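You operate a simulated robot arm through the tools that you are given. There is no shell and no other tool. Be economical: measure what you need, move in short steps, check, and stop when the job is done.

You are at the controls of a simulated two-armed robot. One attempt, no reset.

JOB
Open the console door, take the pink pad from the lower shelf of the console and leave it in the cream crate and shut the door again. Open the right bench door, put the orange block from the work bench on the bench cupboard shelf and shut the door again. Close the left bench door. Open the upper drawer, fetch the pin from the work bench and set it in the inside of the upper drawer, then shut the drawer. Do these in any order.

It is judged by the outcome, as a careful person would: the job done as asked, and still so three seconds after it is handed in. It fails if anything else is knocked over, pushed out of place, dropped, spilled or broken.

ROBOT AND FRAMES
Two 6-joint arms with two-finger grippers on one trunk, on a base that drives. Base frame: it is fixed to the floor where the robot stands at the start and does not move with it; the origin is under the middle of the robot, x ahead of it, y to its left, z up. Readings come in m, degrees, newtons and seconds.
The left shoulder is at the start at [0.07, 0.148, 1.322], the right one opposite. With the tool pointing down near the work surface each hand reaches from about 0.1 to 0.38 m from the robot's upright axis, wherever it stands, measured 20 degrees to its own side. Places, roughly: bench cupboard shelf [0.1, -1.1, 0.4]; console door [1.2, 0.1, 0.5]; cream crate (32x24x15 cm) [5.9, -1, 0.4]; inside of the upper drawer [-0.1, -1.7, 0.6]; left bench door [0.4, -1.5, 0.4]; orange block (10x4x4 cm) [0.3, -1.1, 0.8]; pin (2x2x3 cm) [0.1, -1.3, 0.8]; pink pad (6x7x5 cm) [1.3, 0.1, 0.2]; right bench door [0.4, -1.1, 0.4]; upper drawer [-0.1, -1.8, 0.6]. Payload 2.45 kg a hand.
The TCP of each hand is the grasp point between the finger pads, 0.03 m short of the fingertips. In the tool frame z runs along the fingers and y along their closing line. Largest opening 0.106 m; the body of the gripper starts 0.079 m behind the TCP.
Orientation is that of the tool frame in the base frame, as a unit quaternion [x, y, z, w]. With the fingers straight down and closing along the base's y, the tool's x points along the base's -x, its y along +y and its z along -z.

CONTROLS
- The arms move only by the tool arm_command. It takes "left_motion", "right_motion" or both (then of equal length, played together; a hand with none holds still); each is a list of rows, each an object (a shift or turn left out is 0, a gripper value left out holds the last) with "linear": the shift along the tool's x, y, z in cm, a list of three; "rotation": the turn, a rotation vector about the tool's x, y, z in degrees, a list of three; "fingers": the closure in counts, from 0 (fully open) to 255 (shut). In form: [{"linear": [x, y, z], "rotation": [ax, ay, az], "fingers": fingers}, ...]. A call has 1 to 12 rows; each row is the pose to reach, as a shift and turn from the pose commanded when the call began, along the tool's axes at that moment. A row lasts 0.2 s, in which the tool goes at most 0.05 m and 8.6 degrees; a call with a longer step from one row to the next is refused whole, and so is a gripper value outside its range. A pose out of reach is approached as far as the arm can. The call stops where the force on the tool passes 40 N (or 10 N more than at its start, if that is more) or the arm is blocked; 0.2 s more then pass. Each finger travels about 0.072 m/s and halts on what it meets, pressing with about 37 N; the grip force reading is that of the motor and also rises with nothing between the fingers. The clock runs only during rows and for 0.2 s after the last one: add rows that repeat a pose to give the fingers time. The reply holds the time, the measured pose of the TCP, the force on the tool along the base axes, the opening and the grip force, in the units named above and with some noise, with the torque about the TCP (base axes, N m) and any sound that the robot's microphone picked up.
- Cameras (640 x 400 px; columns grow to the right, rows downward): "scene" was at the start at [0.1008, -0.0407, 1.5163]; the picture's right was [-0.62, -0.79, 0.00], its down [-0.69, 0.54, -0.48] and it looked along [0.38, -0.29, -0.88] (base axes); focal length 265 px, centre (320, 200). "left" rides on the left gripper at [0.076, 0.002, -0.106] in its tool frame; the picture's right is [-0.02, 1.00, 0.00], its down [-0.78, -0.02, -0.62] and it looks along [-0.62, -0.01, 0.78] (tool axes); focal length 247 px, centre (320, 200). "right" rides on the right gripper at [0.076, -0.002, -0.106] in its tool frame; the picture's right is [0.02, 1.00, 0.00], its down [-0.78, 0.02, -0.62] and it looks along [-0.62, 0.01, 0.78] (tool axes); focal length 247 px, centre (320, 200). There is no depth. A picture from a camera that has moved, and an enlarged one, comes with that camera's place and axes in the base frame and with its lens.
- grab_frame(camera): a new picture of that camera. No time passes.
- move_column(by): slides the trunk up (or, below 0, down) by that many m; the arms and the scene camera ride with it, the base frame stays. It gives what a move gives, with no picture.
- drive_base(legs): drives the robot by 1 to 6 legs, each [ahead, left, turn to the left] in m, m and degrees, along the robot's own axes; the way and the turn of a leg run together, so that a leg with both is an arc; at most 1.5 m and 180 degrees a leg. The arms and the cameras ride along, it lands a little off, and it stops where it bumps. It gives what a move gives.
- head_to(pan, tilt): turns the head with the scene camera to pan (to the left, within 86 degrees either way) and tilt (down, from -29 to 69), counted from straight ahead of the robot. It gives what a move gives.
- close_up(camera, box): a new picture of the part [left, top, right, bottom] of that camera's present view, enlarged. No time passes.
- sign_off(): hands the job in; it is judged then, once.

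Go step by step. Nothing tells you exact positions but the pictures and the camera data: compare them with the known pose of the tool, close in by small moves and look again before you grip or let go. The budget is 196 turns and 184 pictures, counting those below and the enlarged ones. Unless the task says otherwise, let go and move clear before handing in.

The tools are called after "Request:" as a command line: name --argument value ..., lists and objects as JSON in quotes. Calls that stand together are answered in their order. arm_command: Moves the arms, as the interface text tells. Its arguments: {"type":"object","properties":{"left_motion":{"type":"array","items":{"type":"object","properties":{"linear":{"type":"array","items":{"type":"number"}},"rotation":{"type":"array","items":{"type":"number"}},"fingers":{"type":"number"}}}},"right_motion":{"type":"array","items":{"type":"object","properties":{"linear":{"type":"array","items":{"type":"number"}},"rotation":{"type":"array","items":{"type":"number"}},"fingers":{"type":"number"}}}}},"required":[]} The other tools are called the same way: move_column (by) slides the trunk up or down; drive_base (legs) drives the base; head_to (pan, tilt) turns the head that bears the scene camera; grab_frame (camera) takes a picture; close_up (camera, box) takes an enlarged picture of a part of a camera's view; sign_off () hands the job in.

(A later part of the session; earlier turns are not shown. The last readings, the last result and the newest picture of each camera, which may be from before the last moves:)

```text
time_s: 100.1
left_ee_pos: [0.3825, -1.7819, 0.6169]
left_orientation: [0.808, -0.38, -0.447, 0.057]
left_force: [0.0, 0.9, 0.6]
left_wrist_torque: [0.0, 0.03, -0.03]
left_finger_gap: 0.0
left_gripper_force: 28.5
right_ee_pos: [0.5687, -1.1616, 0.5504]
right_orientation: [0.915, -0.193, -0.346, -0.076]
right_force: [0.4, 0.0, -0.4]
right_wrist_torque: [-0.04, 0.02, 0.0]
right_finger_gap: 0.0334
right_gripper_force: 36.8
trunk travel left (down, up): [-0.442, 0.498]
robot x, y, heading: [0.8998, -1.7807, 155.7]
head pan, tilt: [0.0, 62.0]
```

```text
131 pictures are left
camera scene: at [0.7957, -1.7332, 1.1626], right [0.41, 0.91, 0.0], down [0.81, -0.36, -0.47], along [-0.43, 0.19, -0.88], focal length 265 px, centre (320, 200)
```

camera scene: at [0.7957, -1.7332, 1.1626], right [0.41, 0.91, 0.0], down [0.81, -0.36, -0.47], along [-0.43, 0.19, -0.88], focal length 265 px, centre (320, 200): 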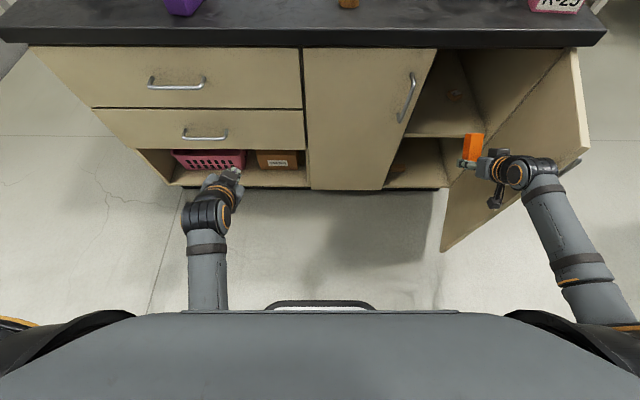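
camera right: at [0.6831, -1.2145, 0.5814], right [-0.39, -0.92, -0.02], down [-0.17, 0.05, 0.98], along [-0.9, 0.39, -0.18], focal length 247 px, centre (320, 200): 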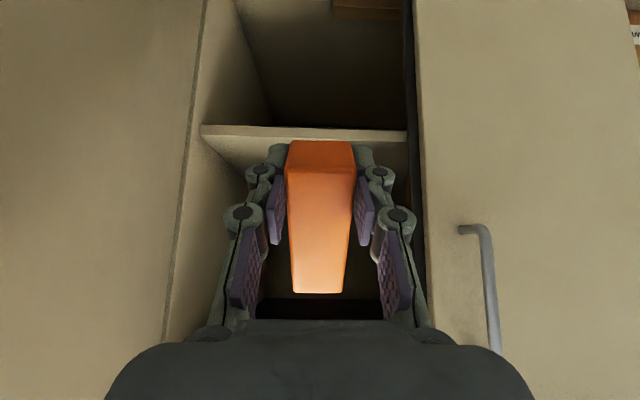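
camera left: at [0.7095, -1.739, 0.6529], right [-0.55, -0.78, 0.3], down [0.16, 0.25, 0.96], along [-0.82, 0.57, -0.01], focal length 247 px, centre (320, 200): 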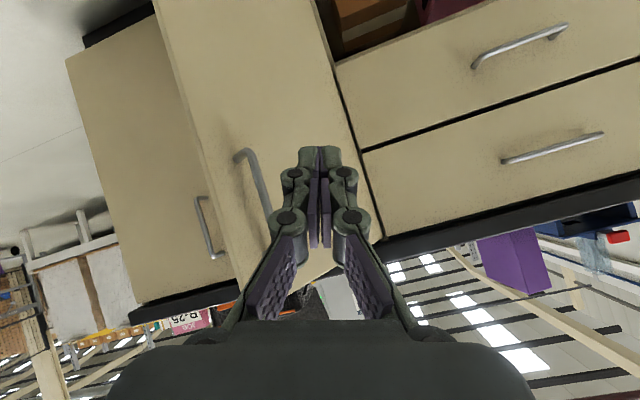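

Hand is in front of the opening. I drive forward 12 cm and look through the wrist camera.

Request:
drive_base --legs '[[0.12, 0, 0]]'

Request:
grab_frame --camera "right"

Request:
grab_frame --camera "scene"

```text
time_s: 101.3
left_ee_pos: [0.2715, -1.7328, 0.6174]
left_orientation: [0.808, -0.379, -0.447, 0.057]
left_force: [-0.6, 0.5, -0.2]
left_wrist_torque: [0.01, 0.03, -0.02]
left_finger_gap: 0.0003
left_gripper_force: 28.4
right_ee_pos: [0.4582, -1.1139, 0.5507]
right_orientation: [0.916, -0.192, -0.345, -0.076]
right_force: [-0.3, -0.4, -1.9]
right_wrist_torque: [-0.03, -0.03, 0.03]
right_finger_gap: 0.0335
right_gripper_force: 36.8
trunk travel left (down, up): [-0.442, 0.498]
robot x, y, heading: [0.7918, -1.7316, 155.9]
head pan, tilt: [0.0, 62.0]
```

```text
130 pictures are left
camera right: at [0.5734, -1.1634, 0.5794], right [-0.39, -0.92, -0.02], down [-0.17, 0.05, 0.98], along [-0.9, 0.39, -0.18], focal length 247 px, centre (320, 200)
```

right: 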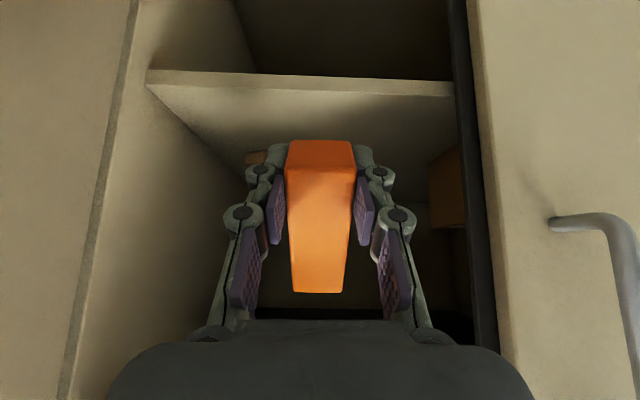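

```text
129 pictures are left
camera scene: at [0.6843, -1.6846, 1.1624], right [0.41, 0.91, 0.0], down [0.81, -0.36, -0.47], along [-0.43, 0.19, -0.88], focal length 265 px, centre (320, 200)
```

scene: 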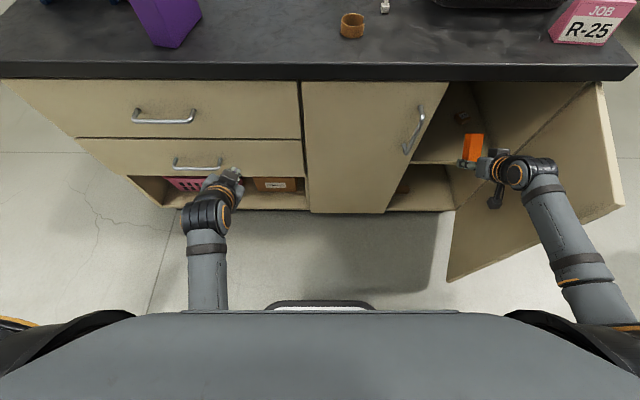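

Centered on the opening. I push the block in 11 cm, above the shelf.

Request:
arm_command --right_motion '[{"linear": [-2.8, 0, 2.5]}, {"linear": [-5.7, 0, 5]}, {"linear": [-8.5, 0, 7.5]}]'

Request:
move_column --by -0.04

Request:
grab_frame --camera "right"

Request:
grab_frame --camera "scene"

```text
time_s: 102.2
left_ee_pos: [0.2724, -1.7332, 0.6175]
left_orientation: [0.808, -0.379, -0.447, 0.057]
left_force: [0.0, 1.0, -1.1]
left_wrist_torque: [0.02, 0.01, -0.01]
left_finger_gap: 0.0001
left_gripper_force: 28.4
right_ee_pos: [0.3554, -1.069, 0.5502]
right_orientation: [0.916, -0.193, -0.344, -0.076]
right_force: [-0.1, -0.1, -0.8]
right_wrist_torque: [-0.02, -0.02, 0.01]
right_finger_gap: 0.0337
right_gripper_force: 37.3
trunk travel left (down, up): [-0.442, 0.498]
robot x, y, heading: [0.79, -1.7305, 155.9]
head pan, tilt: [0.0, 62.0]
```

```text
time_s: 103.0
left_ee_pos: [0.2726, -1.7336, 0.5768]
left_orientation: [0.808, -0.378, -0.448, 0.058]
left_force: [1.1, -0.2, 0.2]
left_wrist_torque: [-0.01, 0.0, -0.02]
left_finger_gap: 0.0
left_gripper_force: 28.4
right_ee_pos: [0.3553, -1.0683, 0.5117]
right_orientation: [0.915, -0.193, -0.345, -0.078]
right_force: [-0.3, 0.0, -1.8]
right_wrist_torque: [0.01, 0.0, 0.02]
right_finger_gap: 0.0334
right_gripper_force: 37.0
trunk travel left (down, up): [-0.402, 0.538]
robot x, y, heading: [0.7909, -1.7281, 155.7]
head pan, tilt: [0.0, 62.0]
```

```text
128 pictures are left
camera right: at [0.4707, -1.1181, 0.5406], right [-0.39, -0.92, -0.02], down [-0.17, 0.05, 0.98], along [-0.9, 0.39, -0.18], focal length 247 px, centre (320, 200)
```

right: 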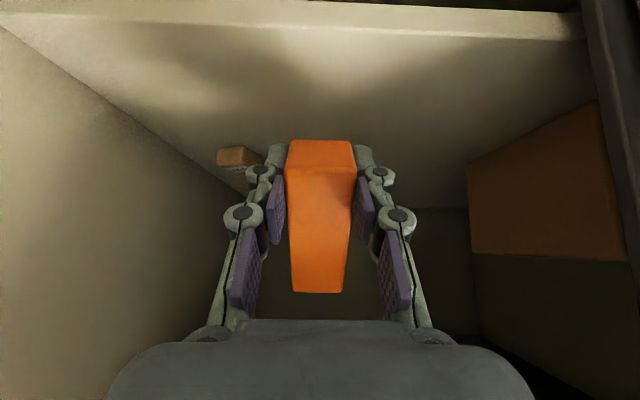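

```text
127 pictures are left
camera scene: at [0.6856, -1.6854, 1.1226], right [0.41, 0.91, 0.0], down [0.81, -0.36, -0.47], along [-0.43, 0.19, -0.88], focal length 265 px, centre (320, 200)
```

scene: 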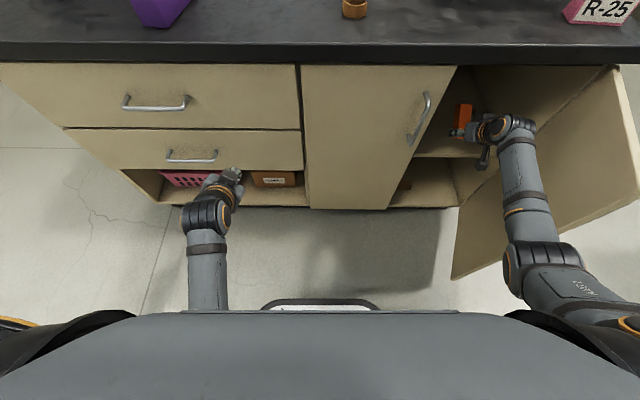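

The block hovers over the shelf, clear of the small item and box. I lower in small steps, watching force.

Request:
move_column --by -0.02

Request:
grab_frame --camera "right"

```text
time_s: 103.7
left_ee_pos: [0.2721, -1.7329, 0.5569]
left_orientation: [0.808, -0.378, -0.448, 0.057]
left_force: [-0.2, -0.6, -1.1]
left_wrist_torque: [0.02, 0.0, 0.0]
left_finger_gap: 0.0
left_gripper_force: 29.0
right_ee_pos: [0.3549, -1.0701, 0.4902]
right_orientation: [0.915, -0.194, -0.345, -0.077]
right_force: [0.4, 0.2, -0.1]
right_wrist_torque: [0.01, -0.01, 0.0]
right_finger_gap: 0.0335
right_gripper_force: 37.1
trunk travel left (down, up): [-0.382, 0.558]
robot x, y, heading: [0.7913, -1.7305, 156.0]
head pan, tilt: [0.0, 62.0]
```

```text
126 pictures are left
camera right: at [0.4708, -1.1181, 0.5205], right [-0.39, -0.92, -0.02], down [-0.17, 0.05, 0.98], along [-0.9, 0.39, -0.18], focal length 247 px, centre (320, 200)
```

right: 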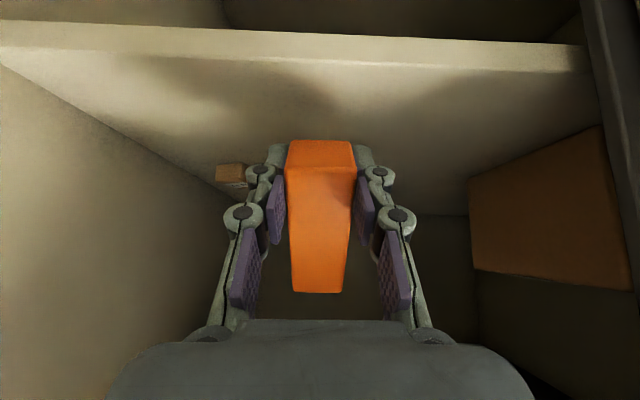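

Comparing rows, the shelf edge is recessed about 9 cm and its top is near z 0.39, so I need to go deeper. I drive forward 5 cm and then extend a bit more.

Request:
drive_base --legs '[[0.05, 0, 0]]'

Request:
arm_command --right_motion '[{"linear": [-1.5, 0, 1.3]}, {"linear": [-3, 0, 2.7]}]'

Request:
grab_frame --camera "right"

Request:
grab_frame --camera "scene"

```text
time_s: 104.6
left_ee_pos: [0.2256, -1.7123, 0.5569]
left_orientation: [0.808, -0.38, -0.446, 0.056]
left_force: [-0.6, 0.0, -0.1]
left_wrist_torque: [-0.01, -0.02, 0.03]
left_finger_gap: 0.0
left_gripper_force: 28.7
right_ee_pos: [0.31, -1.0473, 0.4904]
right_orientation: [0.915, -0.193, -0.345, -0.076]
right_force: [-0.2, 0.0, -0.2]
right_wrist_torque: [0.01, 0.02, -0.01]
right_finger_gap: 0.0335
right_gripper_force: 36.9
trunk travel left (down, up): [-0.382, 0.558]
robot x, y, heading: [0.7438, -1.712, 155.5]
head pan, tilt: [0.0, 62.0]
```

```text
time_s: 105.2
left_ee_pos: [0.2261, -1.7123, 0.5585]
left_orientation: [0.808, -0.379, -0.447, 0.056]
left_force: [-0.3, -0.4, 0.2]
left_wrist_torque: [0.0, 0.01, -0.01]
left_finger_gap: 0.0
left_gripper_force: 28.7
right_ee_pos: [0.2713, -1.0315, 0.49]
right_orientation: [0.916, -0.194, -0.343, -0.078]
right_force: [-0.2, 0.4, -1.1]
right_wrist_torque: [-0.04, 0.04, 0.01]
right_finger_gap: 0.0336
right_gripper_force: 37.0
trunk travel left (down, up): [-0.382, 0.558]
robot x, y, heading: [0.7437, -1.714, 156.0]
head pan, tilt: [0.0, 62.0]
```

```text
125 pictures are left
camera right: at [0.3888, -1.0808, 0.5196], right [-0.39, -0.92, -0.02], down [-0.17, 0.05, 0.98], along [-0.9, 0.39, -0.18], focal length 247 px, centre (320, 200)
```

right: 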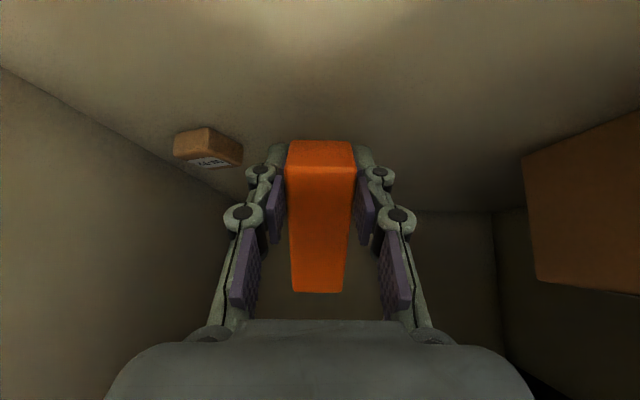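

```text
124 pictures are left
camera scene: at [0.6392, -1.6647, 1.1025], right [0.41, 0.91, 0.0], down [0.81, -0.36, -0.47], along [-0.43, 0.19, -0.88], focal length 265 px, centre (320, 200)
```

scene: 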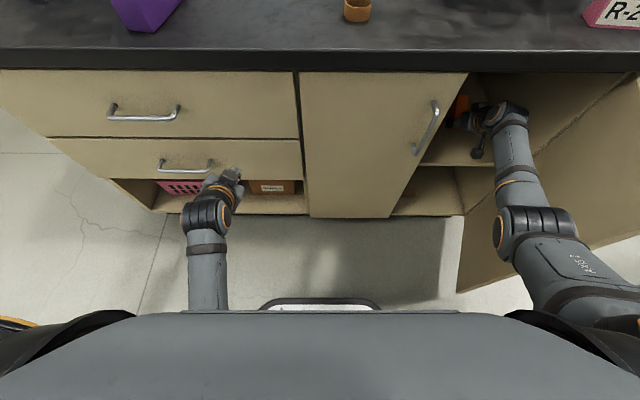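

Deep enough: block is 13–24 cm inside. I lower in steps.

Request:
move_column --by -0.04

Request:
move_column --by -0.01

Request:
grab_frame --camera "right"

```text
time_s: 106.0
left_ee_pos: [0.2271, -1.7135, 0.5178]
left_orientation: [0.808, -0.379, -0.448, 0.056]
left_force: [-0.3, 0.0, 0.3]
left_wrist_torque: [0.01, 0.0, -0.05]
left_finger_gap: 0.0001
left_gripper_force: 28.6
right_ee_pos: [0.2736, -1.0301, 0.4585]
right_orientation: [0.913, -0.193, -0.35, -0.079]
right_force: [-3.7, 4.0, 19.3]
right_wrist_torque: [-0.04, 0.25, -0.04]
right_finger_gap: 0.0333
right_gripper_force: 36.7
trunk travel left (down, up): [-0.342, 0.598]
robot x, y, heading: [0.7461, -1.713, 155.7]
head pan, tilt: [0.0, 62.0]
```

```text
time_s: 106.4
left_ee_pos: [0.2273, -1.7133, 0.5113]
left_orientation: [0.807, -0.38, -0.449, 0.056]
left_force: [-0.6, 0.4, 0.2]
left_wrist_torque: [0.02, 0.0, -0.05]
left_finger_gap: 0.0
left_gripper_force: 28.9
right_ee_pos: [0.2687, -1.027, 0.4577]
right_orientation: [0.911, -0.191, -0.357, -0.081]
right_force: [-3.4, 0.6, 14.6]
right_wrist_torque: [-0.08, 0.26, -0.06]
right_finger_gap: 0.0336
right_gripper_force: 37.1
trunk travel left (down, up): [-0.336, 0.604]
robot x, y, heading: [0.7457, -1.7125, 156.0]
head pan, tilt: [0.0, 62.0]
stopped: the force on the tool passed its limit at 43 N (the readings are from after the stop); the commanded pose is now the measured one
```

```text
123 pictures are left
camera right: at [0.3845, -1.078, 0.4835], right [-0.39, -0.92, -0.03], down [-0.15, 0.04, 0.99], along [-0.91, 0.39, -0.15], focal length 247 px, centre (320, 200)
```

right: 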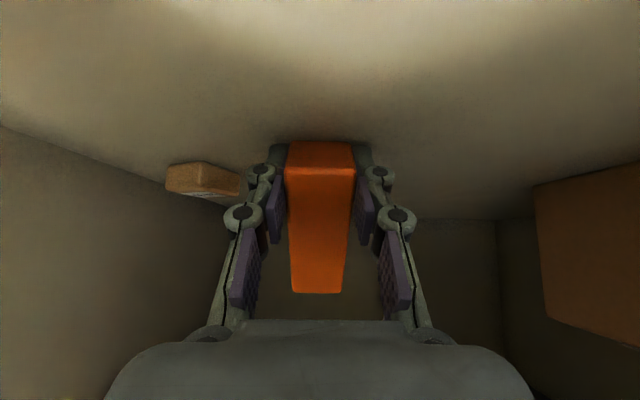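

Contact: the block is on the shelf. I release, rise slightly and withdraw straight back.

Request:
arm_command --right_motion '[{"fingers": 200}, {"fingers": 120}, {"fingers": 100}, {"fingers": 100}]'

Request:
move_column --by 0.015

Request:
grab_frame --camera "right"

```text
time_s: 107.4
left_ee_pos: [0.2264, -1.7129, 0.5121]
left_orientation: [0.808, -0.378, -0.449, 0.056]
left_force: [0.4, 0.1, 0.6]
left_wrist_torque: [0.01, -0.02, 0.03]
left_finger_gap: 0.0001
left_gripper_force: 28.0
right_ee_pos: [0.2723, -1.0292, 0.4542]
right_orientation: [0.913, -0.192, -0.351, -0.079]
right_force: [6.0, -6.9, 20.7]
right_wrist_torque: [-0.29, 0.08, 0.12]
right_finger_gap: 0.0628
right_gripper_force: 11.0
trunk travel left (down, up): [-0.336, 0.604]
robot x, y, heading: [0.7468, -1.7129, 155.9]
head pan, tilt: [0.0, 62.0]
```

```text
time_s: 108.1
left_ee_pos: [0.2257, -1.7115, 0.5257]
left_orientation: [0.808, -0.379, -0.447, 0.058]
left_force: [-0.7, -0.1, -0.3]
left_wrist_torque: [-0.01, 0.04, 0.01]
left_finger_gap: 0.0
left_gripper_force: 28.6
right_ee_pos: [0.2702, -1.0285, 0.4647]
right_orientation: [0.914, -0.193, -0.349, -0.079]
right_force: [-0.6, -0.8, 0.0]
right_wrist_torque: [-0.04, 0.02, -0.02]
right_finger_gap: 0.0647
right_gripper_force: 0.0
trunk travel left (down, up): [-0.351, 0.589]
robot x, y, heading: [0.7447, -1.7082, 155.9]
head pan, tilt: [0.0, 62.0]
```

```text
122 pictures are left
camera right: at [0.3868, -1.0788, 0.4925], right [-0.39, -0.92, -0.02], down [-0.16, 0.04, 0.99], along [-0.91, 0.39, -0.17], focal length 247 px, centre (320, 200)
```

right: 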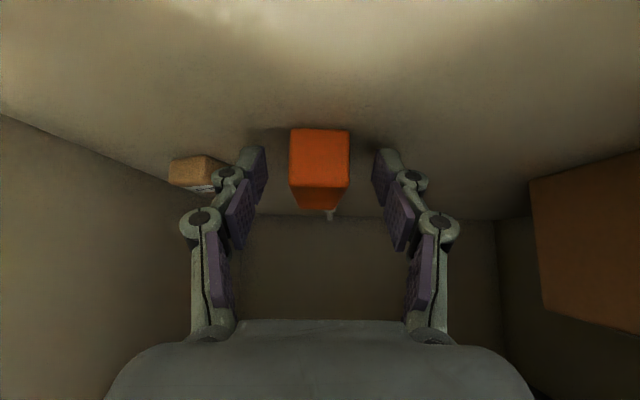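

The block rests flat on the shelf. I withdraw the hand.

Request:
drive_base --legs '[[-0.2, 0.03, 0]]'

Request:
arm_command --right_motion '[{"linear": [3, 0, -2.7], "fingers": 255}, {"linear": [6, 0, -5.4]}, {"linear": [9, 0, -8]}]'

Request:
grab_frame --camera "scene"

```text
time_s: 109.7
left_ee_pos: [0.3958, -1.8209, 0.5262]
left_orientation: [0.807, -0.379, -0.449, 0.056]
left_force: [0.3, 0.0, 0.3]
left_wrist_torque: [0.02, -0.01, 0.02]
left_finger_gap: 0.0003
left_gripper_force: 28.2
right_ee_pos: [0.4402, -1.1364, 0.4668]
right_orientation: [0.913, -0.193, -0.351, -0.08]
right_force: [0.7, -0.5, 0.8]
right_wrist_torque: [0.0, -0.01, -0.01]
right_finger_gap: 0.0643
right_gripper_force: 0.0
trunk travel left (down, up): [-0.351, 0.589]
robot x, y, heading: [0.9125, -1.8196, 155.8]
head pan, tilt: [0.0, 62.0]
```

```text
time_s: 110.5
left_ee_pos: [0.3964, -1.821, 0.5272]
left_orientation: [0.808, -0.378, -0.448, 0.057]
left_force: [0.5, 0.4, -0.3]
left_wrist_torque: [0.01, 0.01, -0.02]
left_finger_gap: 0.0
left_gripper_force: 28.7
right_ee_pos: [0.5503, -1.187, 0.4646]
right_orientation: [0.913, -0.192, -0.351, -0.079]
right_force: [0.1, 0.4, -0.6]
right_wrist_torque: [-0.01, -0.01, 0.03]
right_finger_gap: 0.0
right_gripper_force: 28.2
trunk travel left (down, up): [-0.351, 0.589]
robot x, y, heading: [0.9129, -1.8196, 155.8]
head pan, tilt: [0.0, 62.0]
```

```text
121 pictures are left
camera scene: at [0.8094, -1.7737, 1.0716], right [0.41, 0.91, 0.0], down [0.81, -0.36, -0.47], along [-0.43, 0.19, -0.88], focal length 265 px, centre (320, 200)
```

scene: 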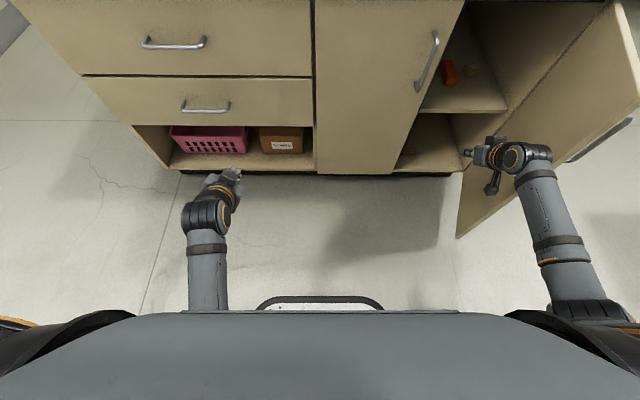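

Block seen on the shelf. I raise over the door, shift right, and come down on its outer side to push it shut.

Request:
move_column --by 0.42

Request:
drive_base --legs '[[0, -0.36, 0]]'

Request:
grab_frame --camera "scene"

```text
refused: 0.42 is not a number from -0.4 to 0.4
```

```text
time_s: 112.1
left_ee_pos: [0.4828, -1.6279, 0.527]
left_orientation: [0.808, -0.38, -0.448, 0.057]
left_force: [0.2, 0.3, -0.1]
left_wrist_torque: [-0.01, -0.02, 0.01]
left_finger_gap: 0.0002
left_gripper_force: 28.1
right_ee_pos: [0.6318, -1.0015, 0.4659]
right_orientation: [0.913, -0.19, -0.355, -0.07]
right_force: [0.2, -3.1, 1.3]
right_wrist_torque: [0.2, 0.03, -0.13]
right_finger_gap: 0.0004
right_gripper_force: 28.2
trunk travel left (down, up): [-0.351, 0.589]
robot x, y, heading: [1.001, -1.6279, 156.0]
head pan, tilt: [0.0, 62.0]
stopped in leg 1: the force on the tool passed its limit at 134 N (the readings are from after the stop); the commanded pose is now the measured one
```

```text
120 pictures are left
camera scene: at [0.8949, -1.5809, 1.0714], right [0.41, 0.91, 0.0], down [0.81, -0.36, -0.47], along [-0.43, 0.19, -0.88], focal length 265 px, centre (320, 200)
```

scene: 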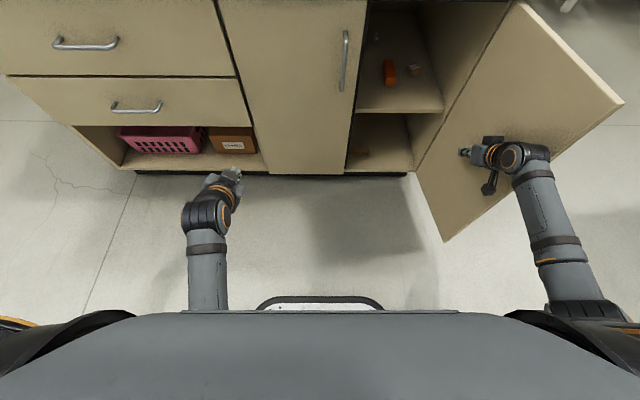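

The lift was refused (limit 0.4) and the drive pushed the door wider open; it stopped by itself. From now on one step at a time: I back off left, then raise.

Request:
drive_base --legs '[[0, 0.06, 0]]'

Request:
move_column --by 0.38

Request:
grab_frame --camera "scene"

```text
time_s: 113.1
left_ee_pos: [0.4568, -1.6822, 0.5257]
left_orientation: [0.807, -0.38, -0.448, 0.055]
left_force: [0.4, -0.5, 1.3]
left_wrist_torque: [0.01, -0.06, -0.05]
left_finger_gap: 0.0
left_gripper_force: 28.5
right_ee_pos: [0.6077, -1.057, 0.4659]
right_orientation: [0.912, -0.191, -0.355, -0.071]
right_force: [-0.3, 0.6, -0.1]
right_wrist_torque: [-0.03, 0.0, 0.01]
right_finger_gap: 0.0002
right_gripper_force: 29.0
trunk travel left (down, up): [-0.351, 0.589]
robot x, y, heading: [0.9756, -1.6797, 155.8]
head pan, tilt: [0.0, 62.0]
```

```text
time_s: 116.8
left_ee_pos: [0.4577, -1.6817, 0.9062]
left_orientation: [0.807, -0.38, -0.449, 0.056]
left_force: [-0.1, -0.3, -0.1]
left_wrist_torque: [0.02, 0.01, -0.01]
left_finger_gap: 0.0
left_gripper_force: 28.9
right_ee_pos: [0.6081, -1.0567, 0.845]
right_orientation: [0.913, -0.191, -0.354, -0.07]
right_force: [-0.2, 0.4, 0.0]
right_wrist_torque: [0.01, 0.02, 0.01]
right_finger_gap: 0.0
right_gripper_force: 28.4
trunk travel left (down, up): [-0.731, 0.209]
robot x, y, heading: [0.9736, -1.6807, 155.9]
head pan, tilt: [0.0, 62.0]
```

```text
119 pictures are left
camera scene: at [0.8704, -1.6353, 1.4515], right [0.41, 0.91, 0.0], down [0.81, -0.36, -0.47], along [-0.43, 0.19, -0.88], focal length 265 px, centre (320, 200)
```

scene: 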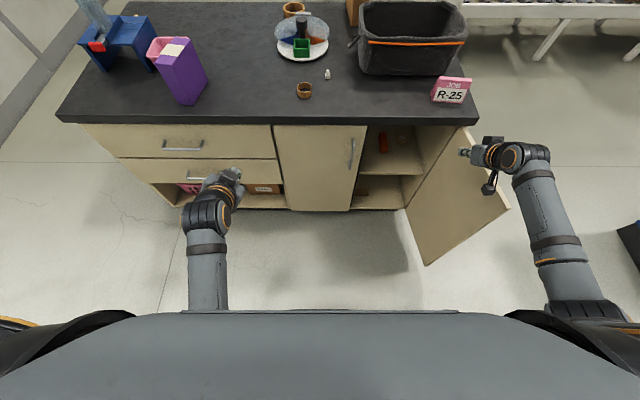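

Door stands at about 98–100°. I move right over it at safe height.

Request:
drive_base --legs '[[0, -0.3, 0]]'

Request:
grab_frame --camera "scene"

```text
time_s: 118.8
left_ee_pos: [0.5801, -1.4105, 0.9051]
left_orientation: [0.808, -0.378, -0.448, 0.057]
left_force: [-0.1, 0.5, 0.2]
left_wrist_torque: [-0.03, 0.0, -0.01]
left_finger_gap: 0.0001
left_gripper_force: 28.7
right_ee_pos: [0.73, -0.7836, 0.8449]
right_orientation: [0.913, -0.19, -0.354, -0.07]
right_force: [0.5, 0.6, 0.4]
right_wrist_torque: [0.01, -0.02, 0.0]
right_finger_gap: 0.0001
right_gripper_force: 28.7
trunk travel left (down, up): [-0.731, 0.209]
robot x, y, heading: [1.0973, -1.4093, 155.9]
head pan, tilt: [0.0, 62.0]
```

```text
118 pictures are left
camera scene: at [0.9933, -1.3618, 1.4515], right [0.41, 0.91, 0.0], down [0.81, -0.36, -0.47], along [-0.43, 0.19, -0.88], focal length 265 px, centre (320, 200)
```

scene: 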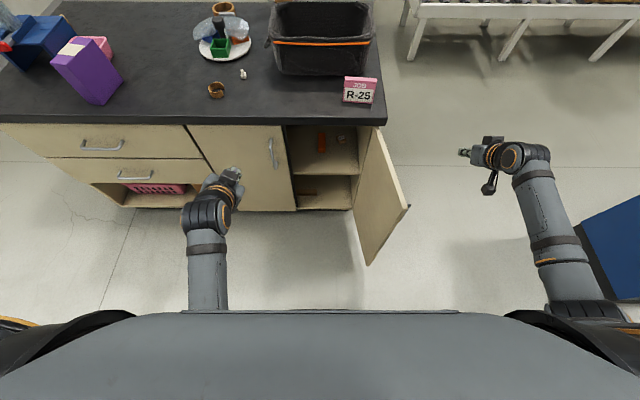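

Hand is well right of the door. I lower it.

Request:
move_column --by -0.38

Request:
arm_command --right_motion '[{"linear": [0, 4, 0]}, {"linear": [0, 8, 0]}, {"linear": [0, 12, 0]}, {"linear": [0, 16, 0]}]'

Request:
grab_frame --camera "scene"

```text
time_s: 122.5
left_ee_pos: [0.579, -1.4097, 0.527]
left_orientation: [0.808, -0.378, -0.448, 0.057]
left_force: [0.0, -0.6, 0.3]
left_wrist_torque: [-0.02, -0.02, -0.01]
left_finger_gap: 0.0
left_gripper_force: 28.6
right_ee_pos: [0.7302, -0.7825, 0.4659]
right_orientation: [0.913, -0.19, -0.355, -0.069]
right_force: [0.4, -0.5, -0.9]
right_wrist_torque: [-0.05, -0.02, 0.03]
right_finger_gap: 0.0
right_gripper_force: 28.2
trunk travel left (down, up): [-0.351, 0.589]
robot x, y, heading: [1.0989, -1.4103, 156.1]
head pan, tilt: [0.0, 62.0]
```

```text
time_s: 123.5
left_ee_pos: [0.5794, -1.4093, 0.5251]
left_orientation: [0.808, -0.379, -0.448, 0.056]
left_force: [-0.2, -0.5, 0.2]
left_wrist_torque: [-0.01, 0.01, -0.02]
left_finger_gap: 0.0
left_gripper_force: 28.5
right_ee_pos: [0.6661, -0.9308, 0.4673]
right_orientation: [0.913, -0.189, -0.355, -0.069]
right_force: [-0.6, -0.4, 0.4]
right_wrist_torque: [0.01, 0.0, 0.0]
right_finger_gap: 0.0002
right_gripper_force: 28.8
trunk travel left (down, up): [-0.351, 0.589]
robot x, y, heading: [1.1023, -1.4062, 156.1]
head pan, tilt: [0.0, 62.0]
```

```text
117 pictures are left
camera scene: at [0.9932, -1.3619, 1.0715], right [0.41, 0.91, 0.0], down [0.81, -0.36, -0.47], along [-0.43, 0.19, -0.88], focal length 265 px, centre (320, 200)
```

scene: 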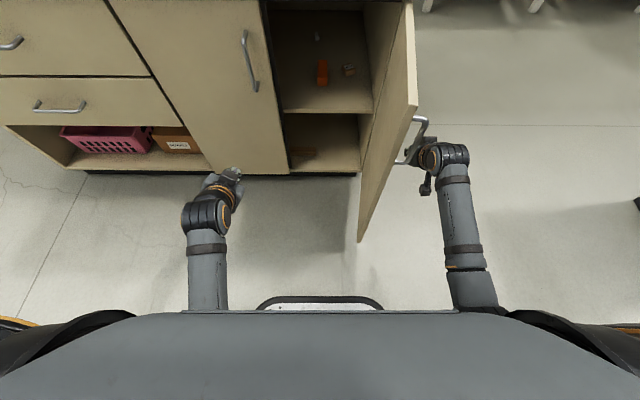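

The handle is close to the wrist, so I step back right, lower 10 cm to pass beneath it.

Request:
arm_command --right_motion '[{"linear": [0, -4, 0]}]'

Request:
move_column --by -0.11

Request:
drive_base --legs '[[0, 0.15, 0]]'

Request:
grab_frame --camera "scene"

```text
time_s: 123.9
left_ee_pos: [0.5804, -1.4086, 0.5265]
left_orientation: [0.808, -0.379, -0.448, 0.057]
left_force: [0.3, -0.6, 0.2]
left_wrist_torque: [-0.01, 0.0, 0.01]
left_finger_gap: 0.0001
left_gripper_force: 29.1
right_ee_pos: [0.6839, -0.8927, 0.4664]
right_orientation: [0.913, -0.19, -0.355, -0.069]
right_force: [0.4, -0.2, 0.5]
right_wrist_torque: [0.01, 0.01, 0.02]
right_finger_gap: 0.0
right_gripper_force: 27.7
trunk travel left (down, up): [-0.351, 0.589]
robot x, y, heading: [1.1, -1.4067, 156.0]
head pan, tilt: [0.0, 62.0]
```

```text
time_s: 125.3
left_ee_pos: [0.58, -1.4099, 0.4173]
left_orientation: [0.808, -0.38, -0.447, 0.057]
left_force: [0.5, -0.8, -0.6]
left_wrist_torque: [-0.01, 0.0, 0.01]
left_finger_gap: 0.0001
left_gripper_force: 28.6
right_ee_pos: [0.6823, -0.8931, 0.3555]
right_orientation: [0.913, -0.189, -0.355, -0.069]
right_force: [1.3, -0.8, 0.7]
right_wrist_torque: [0.01, 0.01, -0.03]
right_finger_gap: 0.0002
right_gripper_force: 28.8
trunk travel left (down, up): [-0.241, 0.699]
robot x, y, heading: [1.0993, -1.4077, 155.7]
head pan, tilt: [0.0, 62.0]
```

```text
time_s: 126.7
left_ee_pos: [0.5198, -1.5462, 0.4164]
left_orientation: [0.807, -0.38, -0.448, 0.055]
left_force: [0.1, -0.1, 0.2]
left_wrist_torque: [0.02, 0.02, 0.05]
left_finger_gap: 0.0
left_gripper_force: 29.0
right_ee_pos: [0.6228, -1.0286, 0.3565]
right_orientation: [0.912, -0.19, -0.356, -0.07]
right_force: [-0.3, -0.4, 0.5]
right_wrist_torque: [-0.02, -0.02, 0.01]
right_finger_gap: 0.0
right_gripper_force: 29.0
trunk travel left (down, up): [-0.241, 0.699]
robot x, y, heading: [1.0371, -1.5444, 155.8]
head pan, tilt: [0.0, 62.0]
```

```text
116 pictures are left
camera scene: at [0.9322, -1.4982, 0.9615], right [0.41, 0.91, 0.0], down [0.81, -0.36, -0.47], along [-0.43, 0.19, -0.88], focal length 265 px, centre (320, 200)
```

scene: 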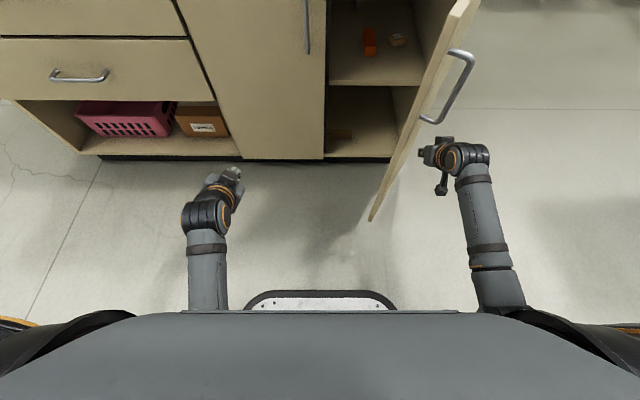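

Door is moving closed. I keep sweeping left.

Request:
drive_base --legs '[[0, 0.12, 0]]'

Request:
grab_frame --camera "scene"

```text
time_s: 127.9
left_ee_pos: [0.4692, -1.6553, 0.4152]
left_orientation: [0.808, -0.379, -0.448, 0.057]
left_force: [0.1, -0.4, -0.2]
left_wrist_torque: [0.0, 0.01, 0.0]
left_finger_gap: 0.0
left_gripper_force: 28.4
right_ee_pos: [0.573, -1.1389, 0.3551]
right_orientation: [0.913, -0.19, -0.355, -0.069]
right_force: [0.0, -0.7, 0.1]
right_wrist_torque: [-0.02, 0.0, 0.01]
right_finger_gap: 0.0
right_gripper_force: 28.5
trunk travel left (down, up): [-0.241, 0.699]
robot x, y, heading: [0.9869, -1.6534, 156.1]
head pan, tilt: [0.0, 62.0]
```

```text
115 pictures are left
camera scene: at [0.883, -1.6078, 0.9615], right [0.41, 0.91, 0.0], down [0.81, -0.36, -0.47], along [-0.43, 0.19, -0.88], focal length 265 px, centre (320, 200)
```

scene: 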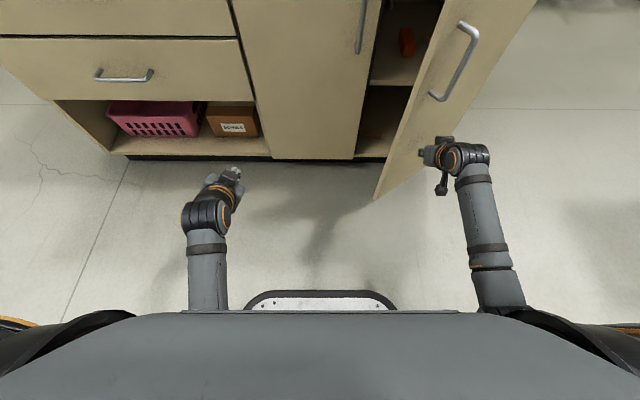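

Now I push straight toward the bench to shut it.

Request:
arm_command --right_motion '[{"linear": [-2.8, 1, 2.5]}, {"linear": [-5.6, 2, 5]}, {"linear": [-8.4, 3, 7.5]}, {"linear": [-10.8, 3.5, 9.6]}, {"linear": [-12.3, 3.5, 11]}, {"linear": [-13.8, 3.5, 12.3]}]'

Request:
grab_frame --camera "scene"

```text
time_s: 129.1
left_ee_pos: [0.4704, -1.6535, 0.4152]
left_orientation: [0.807, -0.379, -0.448, 0.057]
left_force: [0.0, 0.3, -0.7]
left_wrist_torque: [0.01, -0.03, -0.01]
left_finger_gap: 0.0
left_gripper_force: 28.8
right_ee_pos: [0.4241, -1.1118, 0.3561]
right_orientation: [0.915, -0.189, -0.349, -0.067]
right_force: [8.2, -5.2, 4.7]
right_wrist_torque: [0.04, 0.02, -0.04]
right_finger_gap: 0.0001
right_gripper_force: 28.1
trunk travel left (down, up): [-0.241, 0.699]
robot x, y, heading: [0.9886, -1.6587, 155.8]
head pan, tilt: [0.0, 62.0]
stopped in row 5 (right hand): the force on the tool passed its limit at 70 N (the readings are from after the stop); the commanded pose is now the measured one
```

```text
114 pictures are left
camera scene: at [0.884, -1.608, 0.9617], right [0.41, 0.91, 0.0], down [0.81, -0.36, -0.47], along [-0.43, 0.19, -0.88], focal length 265 px, centre (320, 200)
```

scene: 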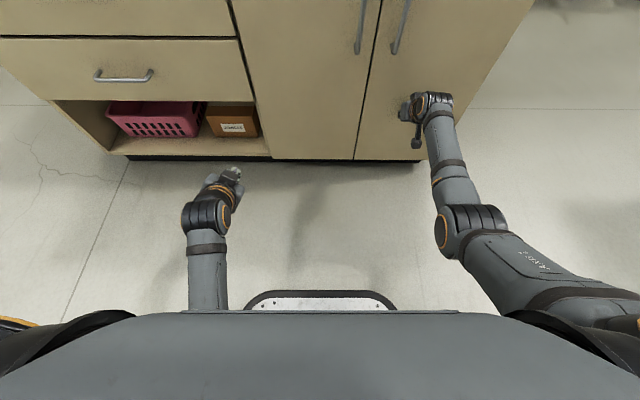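

The right door is shut. I pull the right hand back, and roll the left hand 58° so its fingers close vertically for the horizontal drawer handle.

Request:
arm_command --right_motion '[{"linear": [3, 0, -2.7]}, {"linear": [6, 0, -5.4]}, {"linear": [9, 0, -8]}, {"linear": [12, 0, -10.7]}, {"linear": [12, 0, -10.7]}, {"linear": [12, 0, -10.7]}, {"linear": [12, 0, -10.7]}, {"linear": [12, 0, -10.7]}]' --left_motion '[{"rotation": [0, 0, 7.25], "fingers": 60}, {"rotation": [0, 0, 14.5]}, {"rotation": [0, 0, 21.75]}, {"rotation": [0, 0, 29]}, {"rotation": [0, 0, 36.25]}, {"rotation": [0, 0, 43.5]}, {"rotation": [0, 0, 50.75]}, {"rotation": [0, 0, 58]}]'

Request:
grab_frame --camera "scene"

```text
time_s: 130.8
left_ee_pos: [0.4706, -1.6557, 0.4154]
left_orientation: [-0.521, 0.724, 0.364, -0.267]
left_force: [-0.3, -0.7, -0.3]
left_wrist_torque: [0.01, 0.01, 0.0]
left_finger_gap: 0.0811
left_gripper_force: 0.1
right_ee_pos: [0.571, -1.1759, 0.3567]
right_orientation: [0.915, -0.19, -0.349, -0.067]
right_force: [0.0, 0.2, -0.4]
right_wrist_torque: [0.02, 0.01, 0.01]
right_finger_gap: 0.0
right_gripper_force: 28.7
trunk travel left (down, up): [-0.241, 0.699]
robot x, y, heading: [0.9879, -1.6558, 155.8]
head pan, tilt: [0.0, 62.0]
```

```text
113 pictures are left
camera scene: at [0.8833, -1.6076, 0.9615], right [0.41, 0.91, 0.0], down [0.81, -0.36, -0.47], along [-0.43, 0.19, -0.88], focal length 265 px, centre (320, 200)
```

scene: 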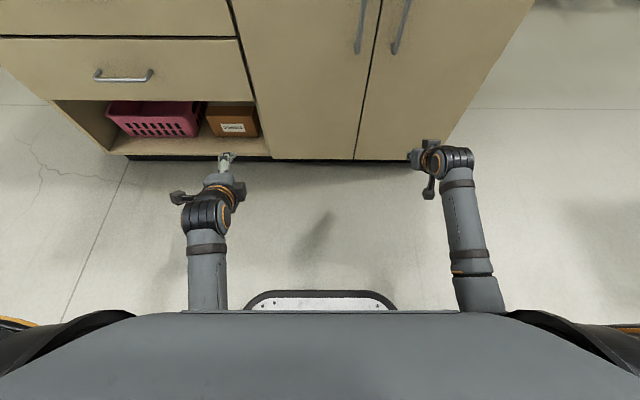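

Left hand rolled. I raise to handle height and drive left to face the upper drawer.

Request:
move_column --by 0.29

Request:
drive_base --legs '[[0, 0.3, 0]]'

Request:
grab_frame --camera "scene"

Request:
grab_frame --camera "left"

```text
time_s: 133.8
left_ee_pos: [0.47, -1.6543, 0.7062]
left_orientation: [-0.522, 0.724, 0.364, -0.267]
left_force: [0.3, 0.4, -1.1]
left_wrist_torque: [-0.02, 0.02, 0.0]
left_finger_gap: 0.0811
left_gripper_force: 0.1
right_ee_pos: [0.5703, -1.1731, 0.6461]
right_orientation: [0.915, -0.19, -0.349, -0.067]
right_force: [0.5, -0.6, 0.0]
right_wrist_torque: [0.02, -0.02, -0.02]
right_finger_gap: 0.0001
right_gripper_force: 28.7
trunk travel left (down, up): [-0.531, 0.409]
robot x, y, heading: [0.9877, -1.6485, 156.2]
head pan, tilt: [0.0, 62.0]
```

```text
time_s: 135.8
left_ee_pos: [0.3465, -1.926, 0.7059]
left_orientation: [-0.522, 0.724, 0.365, -0.265]
left_force: [0.6, -0.1, -0.6]
left_wrist_torque: [-0.03, 0.0, -0.03]
left_finger_gap: 0.081
left_gripper_force: 0.1
right_ee_pos: [0.448, -1.4461, 0.6464]
right_orientation: [0.915, -0.19, -0.349, -0.068]
right_force: [0.6, 0.0, 0.2]
right_wrist_torque: [-0.01, -0.03, -0.03]
right_finger_gap: 0.0
right_gripper_force: 28.9
trunk travel left (down, up): [-0.531, 0.409]
robot x, y, heading: [0.867, -1.9235, 155.7]
head pan, tilt: [0.0, 62.0]
```

```text
112 pictures are left
camera scene: at [0.7605, -1.8801, 1.2515], right [0.41, 0.91, 0.0], down [0.81, -0.36, -0.47], along [-0.43, 0.19, -0.88], focal length 265 px, centre (320, 200)
```

scene: 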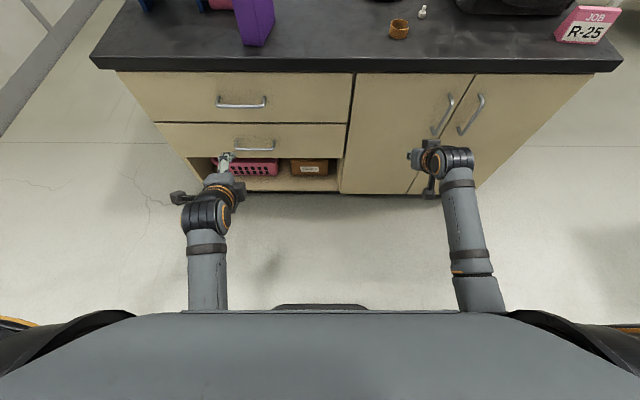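

```text
111 pictures are left
camera left: at [0.4043, -2.0254, 0.7702], right [-0.55, 0.21, 0.81], down [0.73, 0.58, 0.35], along [-0.4, 0.78, -0.48], focal length 247 px, centre (320, 200)
```

left: 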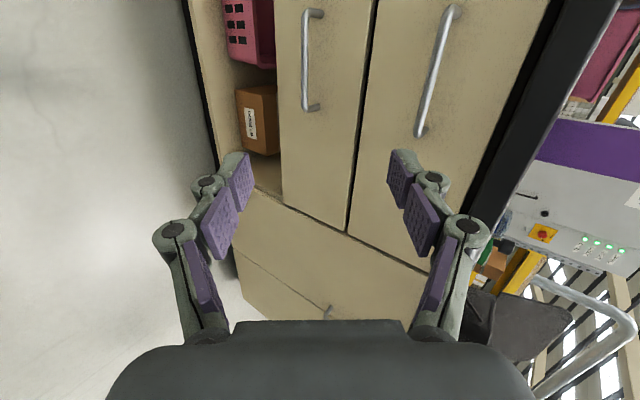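

Upper drawer handle is at s≈1.01, z≈.70. I flatten the left hand's pitch and narrow the opening before approaching.

Request:
arm_command --left_motion '[{"rotation": [-7, 0, 0], "fingers": 170}, {"rotation": [-14, 0, 0]}, {"rotation": [-20, 0, 0]}]'

Request:
grab_frame --camera "left"

```text
time_s: 136.6
left_ee_pos: [0.348, -1.926, 0.7052]
left_orientation: [-0.467, 0.648, 0.486, -0.353]
left_force: [-0.4, 0.7, 0.1]
left_wrist_torque: [0.03, 0.03, 0.0]
left_finger_gap: 0.0353
left_gripper_force: 0.0
right_ee_pos: [0.4492, -1.4465, 0.6473]
right_orientation: [0.915, -0.19, -0.349, -0.067]
right_force: [0.5, 0.4, 0.5]
right_wrist_torque: [-0.03, 0.04, 0.0]
right_finger_gap: 0.0
right_gripper_force: 29.0
trunk travel left (down, up): [-0.531, 0.409]
robot x, y, heading: [0.868, -1.9265, 155.6]
head pan, tilt: [0.0, 62.0]
```

```text
110 pictures are left
camera left: at [0.4207, -2.0305, 0.7372], right [-0.26, 0.11, 0.96], down [0.82, 0.56, 0.15], along [-0.52, 0.82, -0.23], focal length 247 px, centre (320, 200)
```

left: 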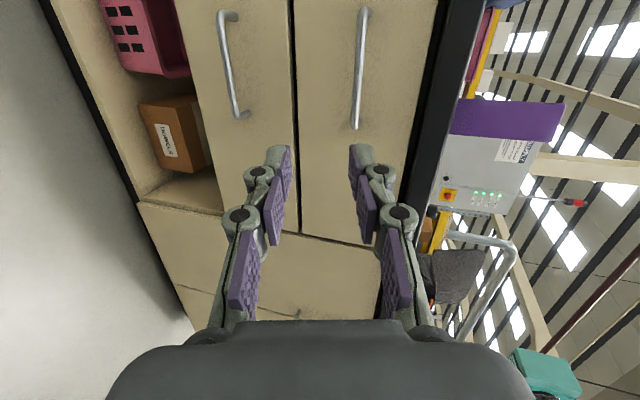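

I approach to within ~6 cm of the handle and re-check.

Request:
arm_command --left_motion '[{"linear": [0.3, 1, 4.5]}, {"linear": [0.6, 2, 9]}, {"linear": [0.9, 3, 13.4]}, {"linear": [1.2, 4, 17.8]}]'

Request:
grab_frame --camera "left"

Request:
grab_frame --camera "scene"

```text
time_s: 137.6
left_ee_pos: [0.168, -1.8795, 0.6923]
left_orientation: [-0.468, 0.65, 0.485, -0.351]
left_force: [0.6, -0.2, -1.0]
left_wrist_torque: [0.05, 0.04, 0.01]
left_finger_gap: 0.0352
left_gripper_force: 0.0
right_ee_pos: [0.4475, -1.4459, 0.6462]
right_orientation: [0.915, -0.191, -0.348, -0.068]
right_force: [-0.1, 0.1, 0.4]
right_wrist_torque: [0.0, -0.02, 0.02]
right_finger_gap: 0.0
right_gripper_force: 28.5
trunk travel left (down, up): [-0.531, 0.409]
robot x, y, heading: [0.8692, -1.9267, 155.7]
head pan, tilt: [0.0, 62.0]
```

```text
109 pictures are left
camera left: at [0.2418, -1.9847, 0.7241], right [-0.26, 0.11, 0.96], down [0.82, 0.56, 0.16], along [-0.52, 0.82, -0.24], focal length 247 px, centre (320, 200)
```

left: 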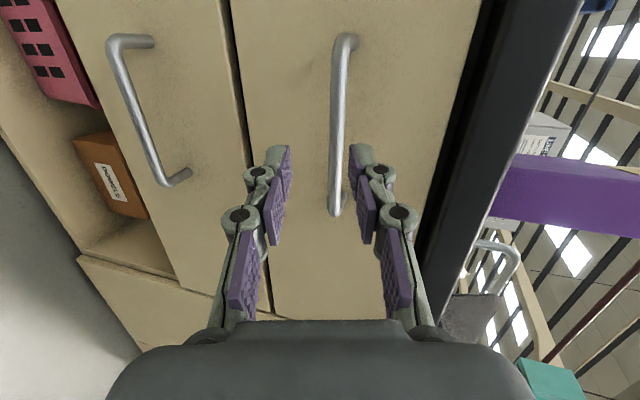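

```text
108 pictures are left
camera scene: at [0.7598, -1.8789, 1.2514], right [0.41, 0.91, 0.0], down [0.81, -0.36, -0.47], along [-0.43, 0.19, -0.88], focal length 265 px, centre (320, 200)
```

scene: 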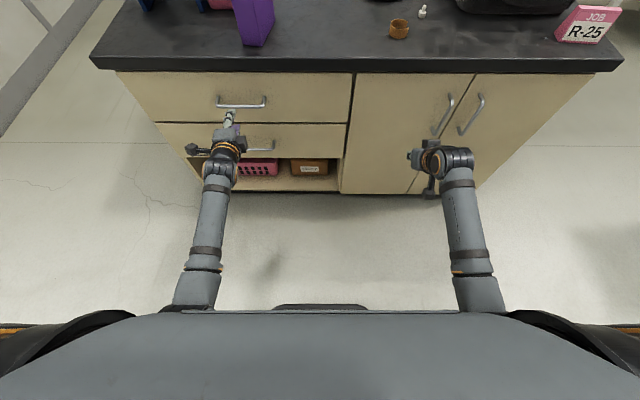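

Bar at z≈.686 lies between the fingers' planes. I advance the last 6 cm.

Request:
arm_command --left_motion '[{"linear": [-0.3, 0.6, 3]}, {"linear": [-0.6, 1.2, 6.1]}]'

Request:
grab_frame --camera "left"

```text
time_s: 138.2
left_ee_pos: [0.1125, -1.8548, 0.6883]
left_orientation: [-0.467, 0.65, 0.484, -0.353]
left_force: [-0.6, -0.1, 0.2]
left_wrist_torque: [-0.01, 0.02, 0.01]
left_finger_gap: 0.0353
left_gripper_force: 0.0
right_ee_pos: [0.449, -1.4459, 0.6451]
right_orientation: [0.915, -0.191, -0.349, -0.067]
right_force: [-0.7, 0.7, -0.4]
right_wrist_torque: [0.03, 0.03, -0.02]
right_finger_gap: 0.0
right_gripper_force: 28.3
trunk travel left (down, up): [-0.531, 0.409]
robot x, y, heading: [0.8675, -1.9286, 155.4]
head pan, tilt: [0.0, 62.0]
```

```text
107 pictures are left
camera left: at [0.1859, -1.9593, 0.7188], right [-0.26, 0.11, 0.96], down [0.82, 0.56, 0.16], along [-0.52, 0.82, -0.24], focal length 247 px, centre (320, 200)
```

left: 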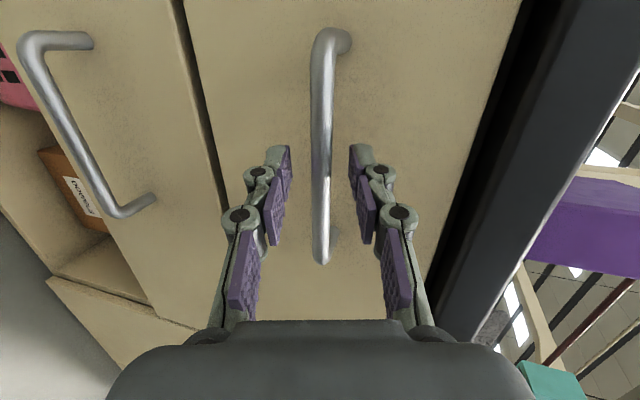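

Bar is between the fingers. I close and then pull the drawer by 5 cm to test.

Request:
arm_command --left_motion '[{"fingers": 255}, {"fingers": 255}, {"fingers": 255}]'

Request:
arm_command --left_motion '[{"linear": [0.3, -0.7, -2.4]}, {"linear": [0.6, -1.4, -4.8]}, {"linear": [0.9, -2.1, -7.2]}]'

Request:
grab_frame --camera "scene"

```text
time_s: 139.0
left_ee_pos: [0.1134, -1.8539, 0.6876]
left_orientation: [-0.467, 0.649, 0.485, -0.354]
left_force: [-2.7, -0.8, 1.2]
left_wrist_torque: [-0.79, 0.41, -0.15]
left_finger_gap: 0.0114
left_gripper_force: 38.1
right_ee_pos: [0.4486, -1.4465, 0.6472]
right_orientation: [0.915, -0.192, -0.348, -0.068]
right_force: [0.5, -0.4, -0.1]
right_wrist_torque: [0.01, -0.02, 0.0]
right_finger_gap: 0.0
right_gripper_force: 28.6
trunk travel left (down, up): [-0.531, 0.409]
robot x, y, heading: [0.8669, -1.927, 155.7]
head pan, tilt: [0.0, 62.0]
```

```text
time_s: 139.8
left_ee_pos: [0.1818, -1.8877, 0.6878]
left_orientation: [-0.467, 0.65, 0.485, -0.353]
left_force: [2.8, 2.6, 1.4]
left_wrist_torque: [-0.74, 0.32, -0.33]
left_finger_gap: 0.0115
left_gripper_force: 37.9
right_ee_pos: [0.4508, -1.4453, 0.6464]
right_orientation: [0.915, -0.192, -0.349, -0.068]
right_force: [0.1, -0.2, 0.8]
right_wrist_torque: [-0.01, 0.0, -0.02]
right_finger_gap: 0.0
right_gripper_force: 28.7
trunk travel left (down, up): [-0.531, 0.409]
robot x, y, heading: [0.8681, -1.9234, 155.8]
head pan, tilt: [0.0, 62.0]
```

```text
106 pictures are left
camera scene: at [0.7625, -1.8791, 1.2516], right [0.41, 0.91, 0.0], down [0.8, -0.36, -0.47], along [-0.43, 0.19, -0.88], focal length 265 px, centre (320, 200)
```

scene: 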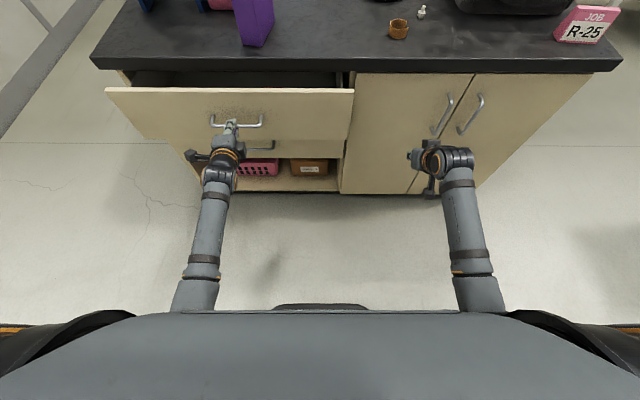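

The drawer opens. I pull 15 cm more.

Request:
arm_command --left_motion '[{"linear": [0.4, -1.0, -3.6]}, {"linear": [0.8, -2.1, -7.2]}, {"linear": [1.1, -3.1, -10.8]}, {"linear": [1.5, -4.2, -14.3]}]'

Request:
grab_frame --camera "scene"

```text
time_s: 140.8
left_ee_pos: [0.3202, -1.9496, 0.6881]
left_orientation: [-0.468, 0.649, 0.485, -0.353]
left_force: [-6.7, -18.8, 3.7]
left_wrist_torque: [-1.09, 0.6, 1.01]
left_finger_gap: 0.011
left_gripper_force: 38.1
right_ee_pos: [0.4495, -1.4474, 0.6482]
right_orientation: [0.915, -0.191, -0.349, -0.07]
right_force: [-0.1, 0.0, 0.8]
right_wrist_torque: [0.02, -0.03, 0.0]
right_finger_gap: 0.0001
right_gripper_force: 28.4
trunk travel left (down, up): [-0.531, 0.409]
robot x, y, heading: [0.8644, -1.9279, 155.5]
head pan, tilt: [0.0, 62.0]
```

```text
105 pictures are left
camera scene: at [0.7615, -1.8826, 1.2517], right [0.41, 0.91, 0.0], down [0.8, -0.36, -0.47], along [-0.43, 0.19, -0.88], focal length 265 px, centre (320, 200)
```

scene: 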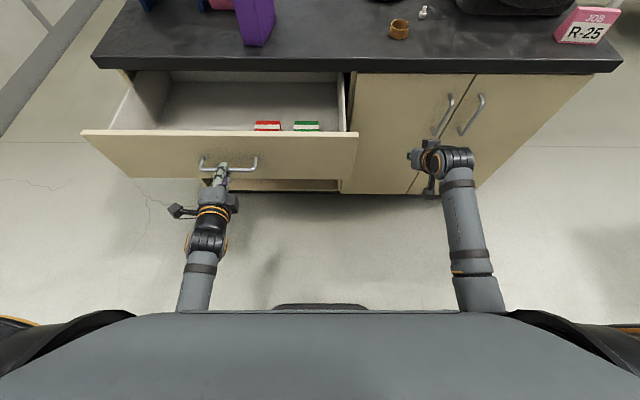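

Drawer is open about 23 cm; two items lie at its right front. I release the handle and back off.

Request:
arm_command --left_motion '[{"fingers": 150}, {"fingers": 150}, {"linear": [0.3, -0.8, -2.8]}, {"linear": [0.6, -1.7, -5.7]}, {"linear": [0.8, -2.2, -7.6]}]'

Request:
grab_frame --camera "scene"

```text
time_s: 142.0
left_ee_pos: [0.393, -1.9801, 0.6904]
left_orientation: [-0.467, 0.649, 0.486, -0.352]
left_force: [0.3, 0.0, 0.4]
left_wrist_torque: [0.01, 0.01, -0.02]
left_finger_gap: 0.0435
left_gripper_force: 0.0
right_ee_pos: [0.4486, -1.4466, 0.6459]
right_orientation: [0.915, -0.192, -0.35, -0.068]
right_force: [0.6, 0.2, 0.5]
right_wrist_torque: [-0.02, -0.02, -0.02]
right_finger_gap: 0.0
right_gripper_force: 28.5
trunk travel left (down, up): [-0.531, 0.409]
robot x, y, heading: [0.8677, -1.9272, 155.9]
head pan, tilt: [0.0, 62.0]
```

```text
104 pictures are left
camera scene: at [0.7614, -1.8795, 1.2515], right [0.41, 0.91, 0.0], down [0.8, -0.36, -0.47], along [-0.43, 0.19, -0.88], focal length 265 px, centre (320, 200)
```

scene: 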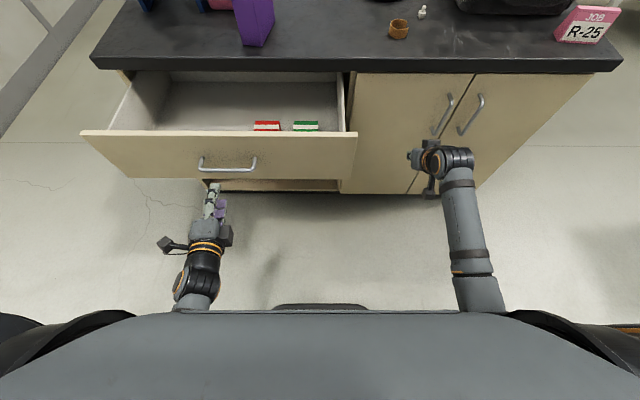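

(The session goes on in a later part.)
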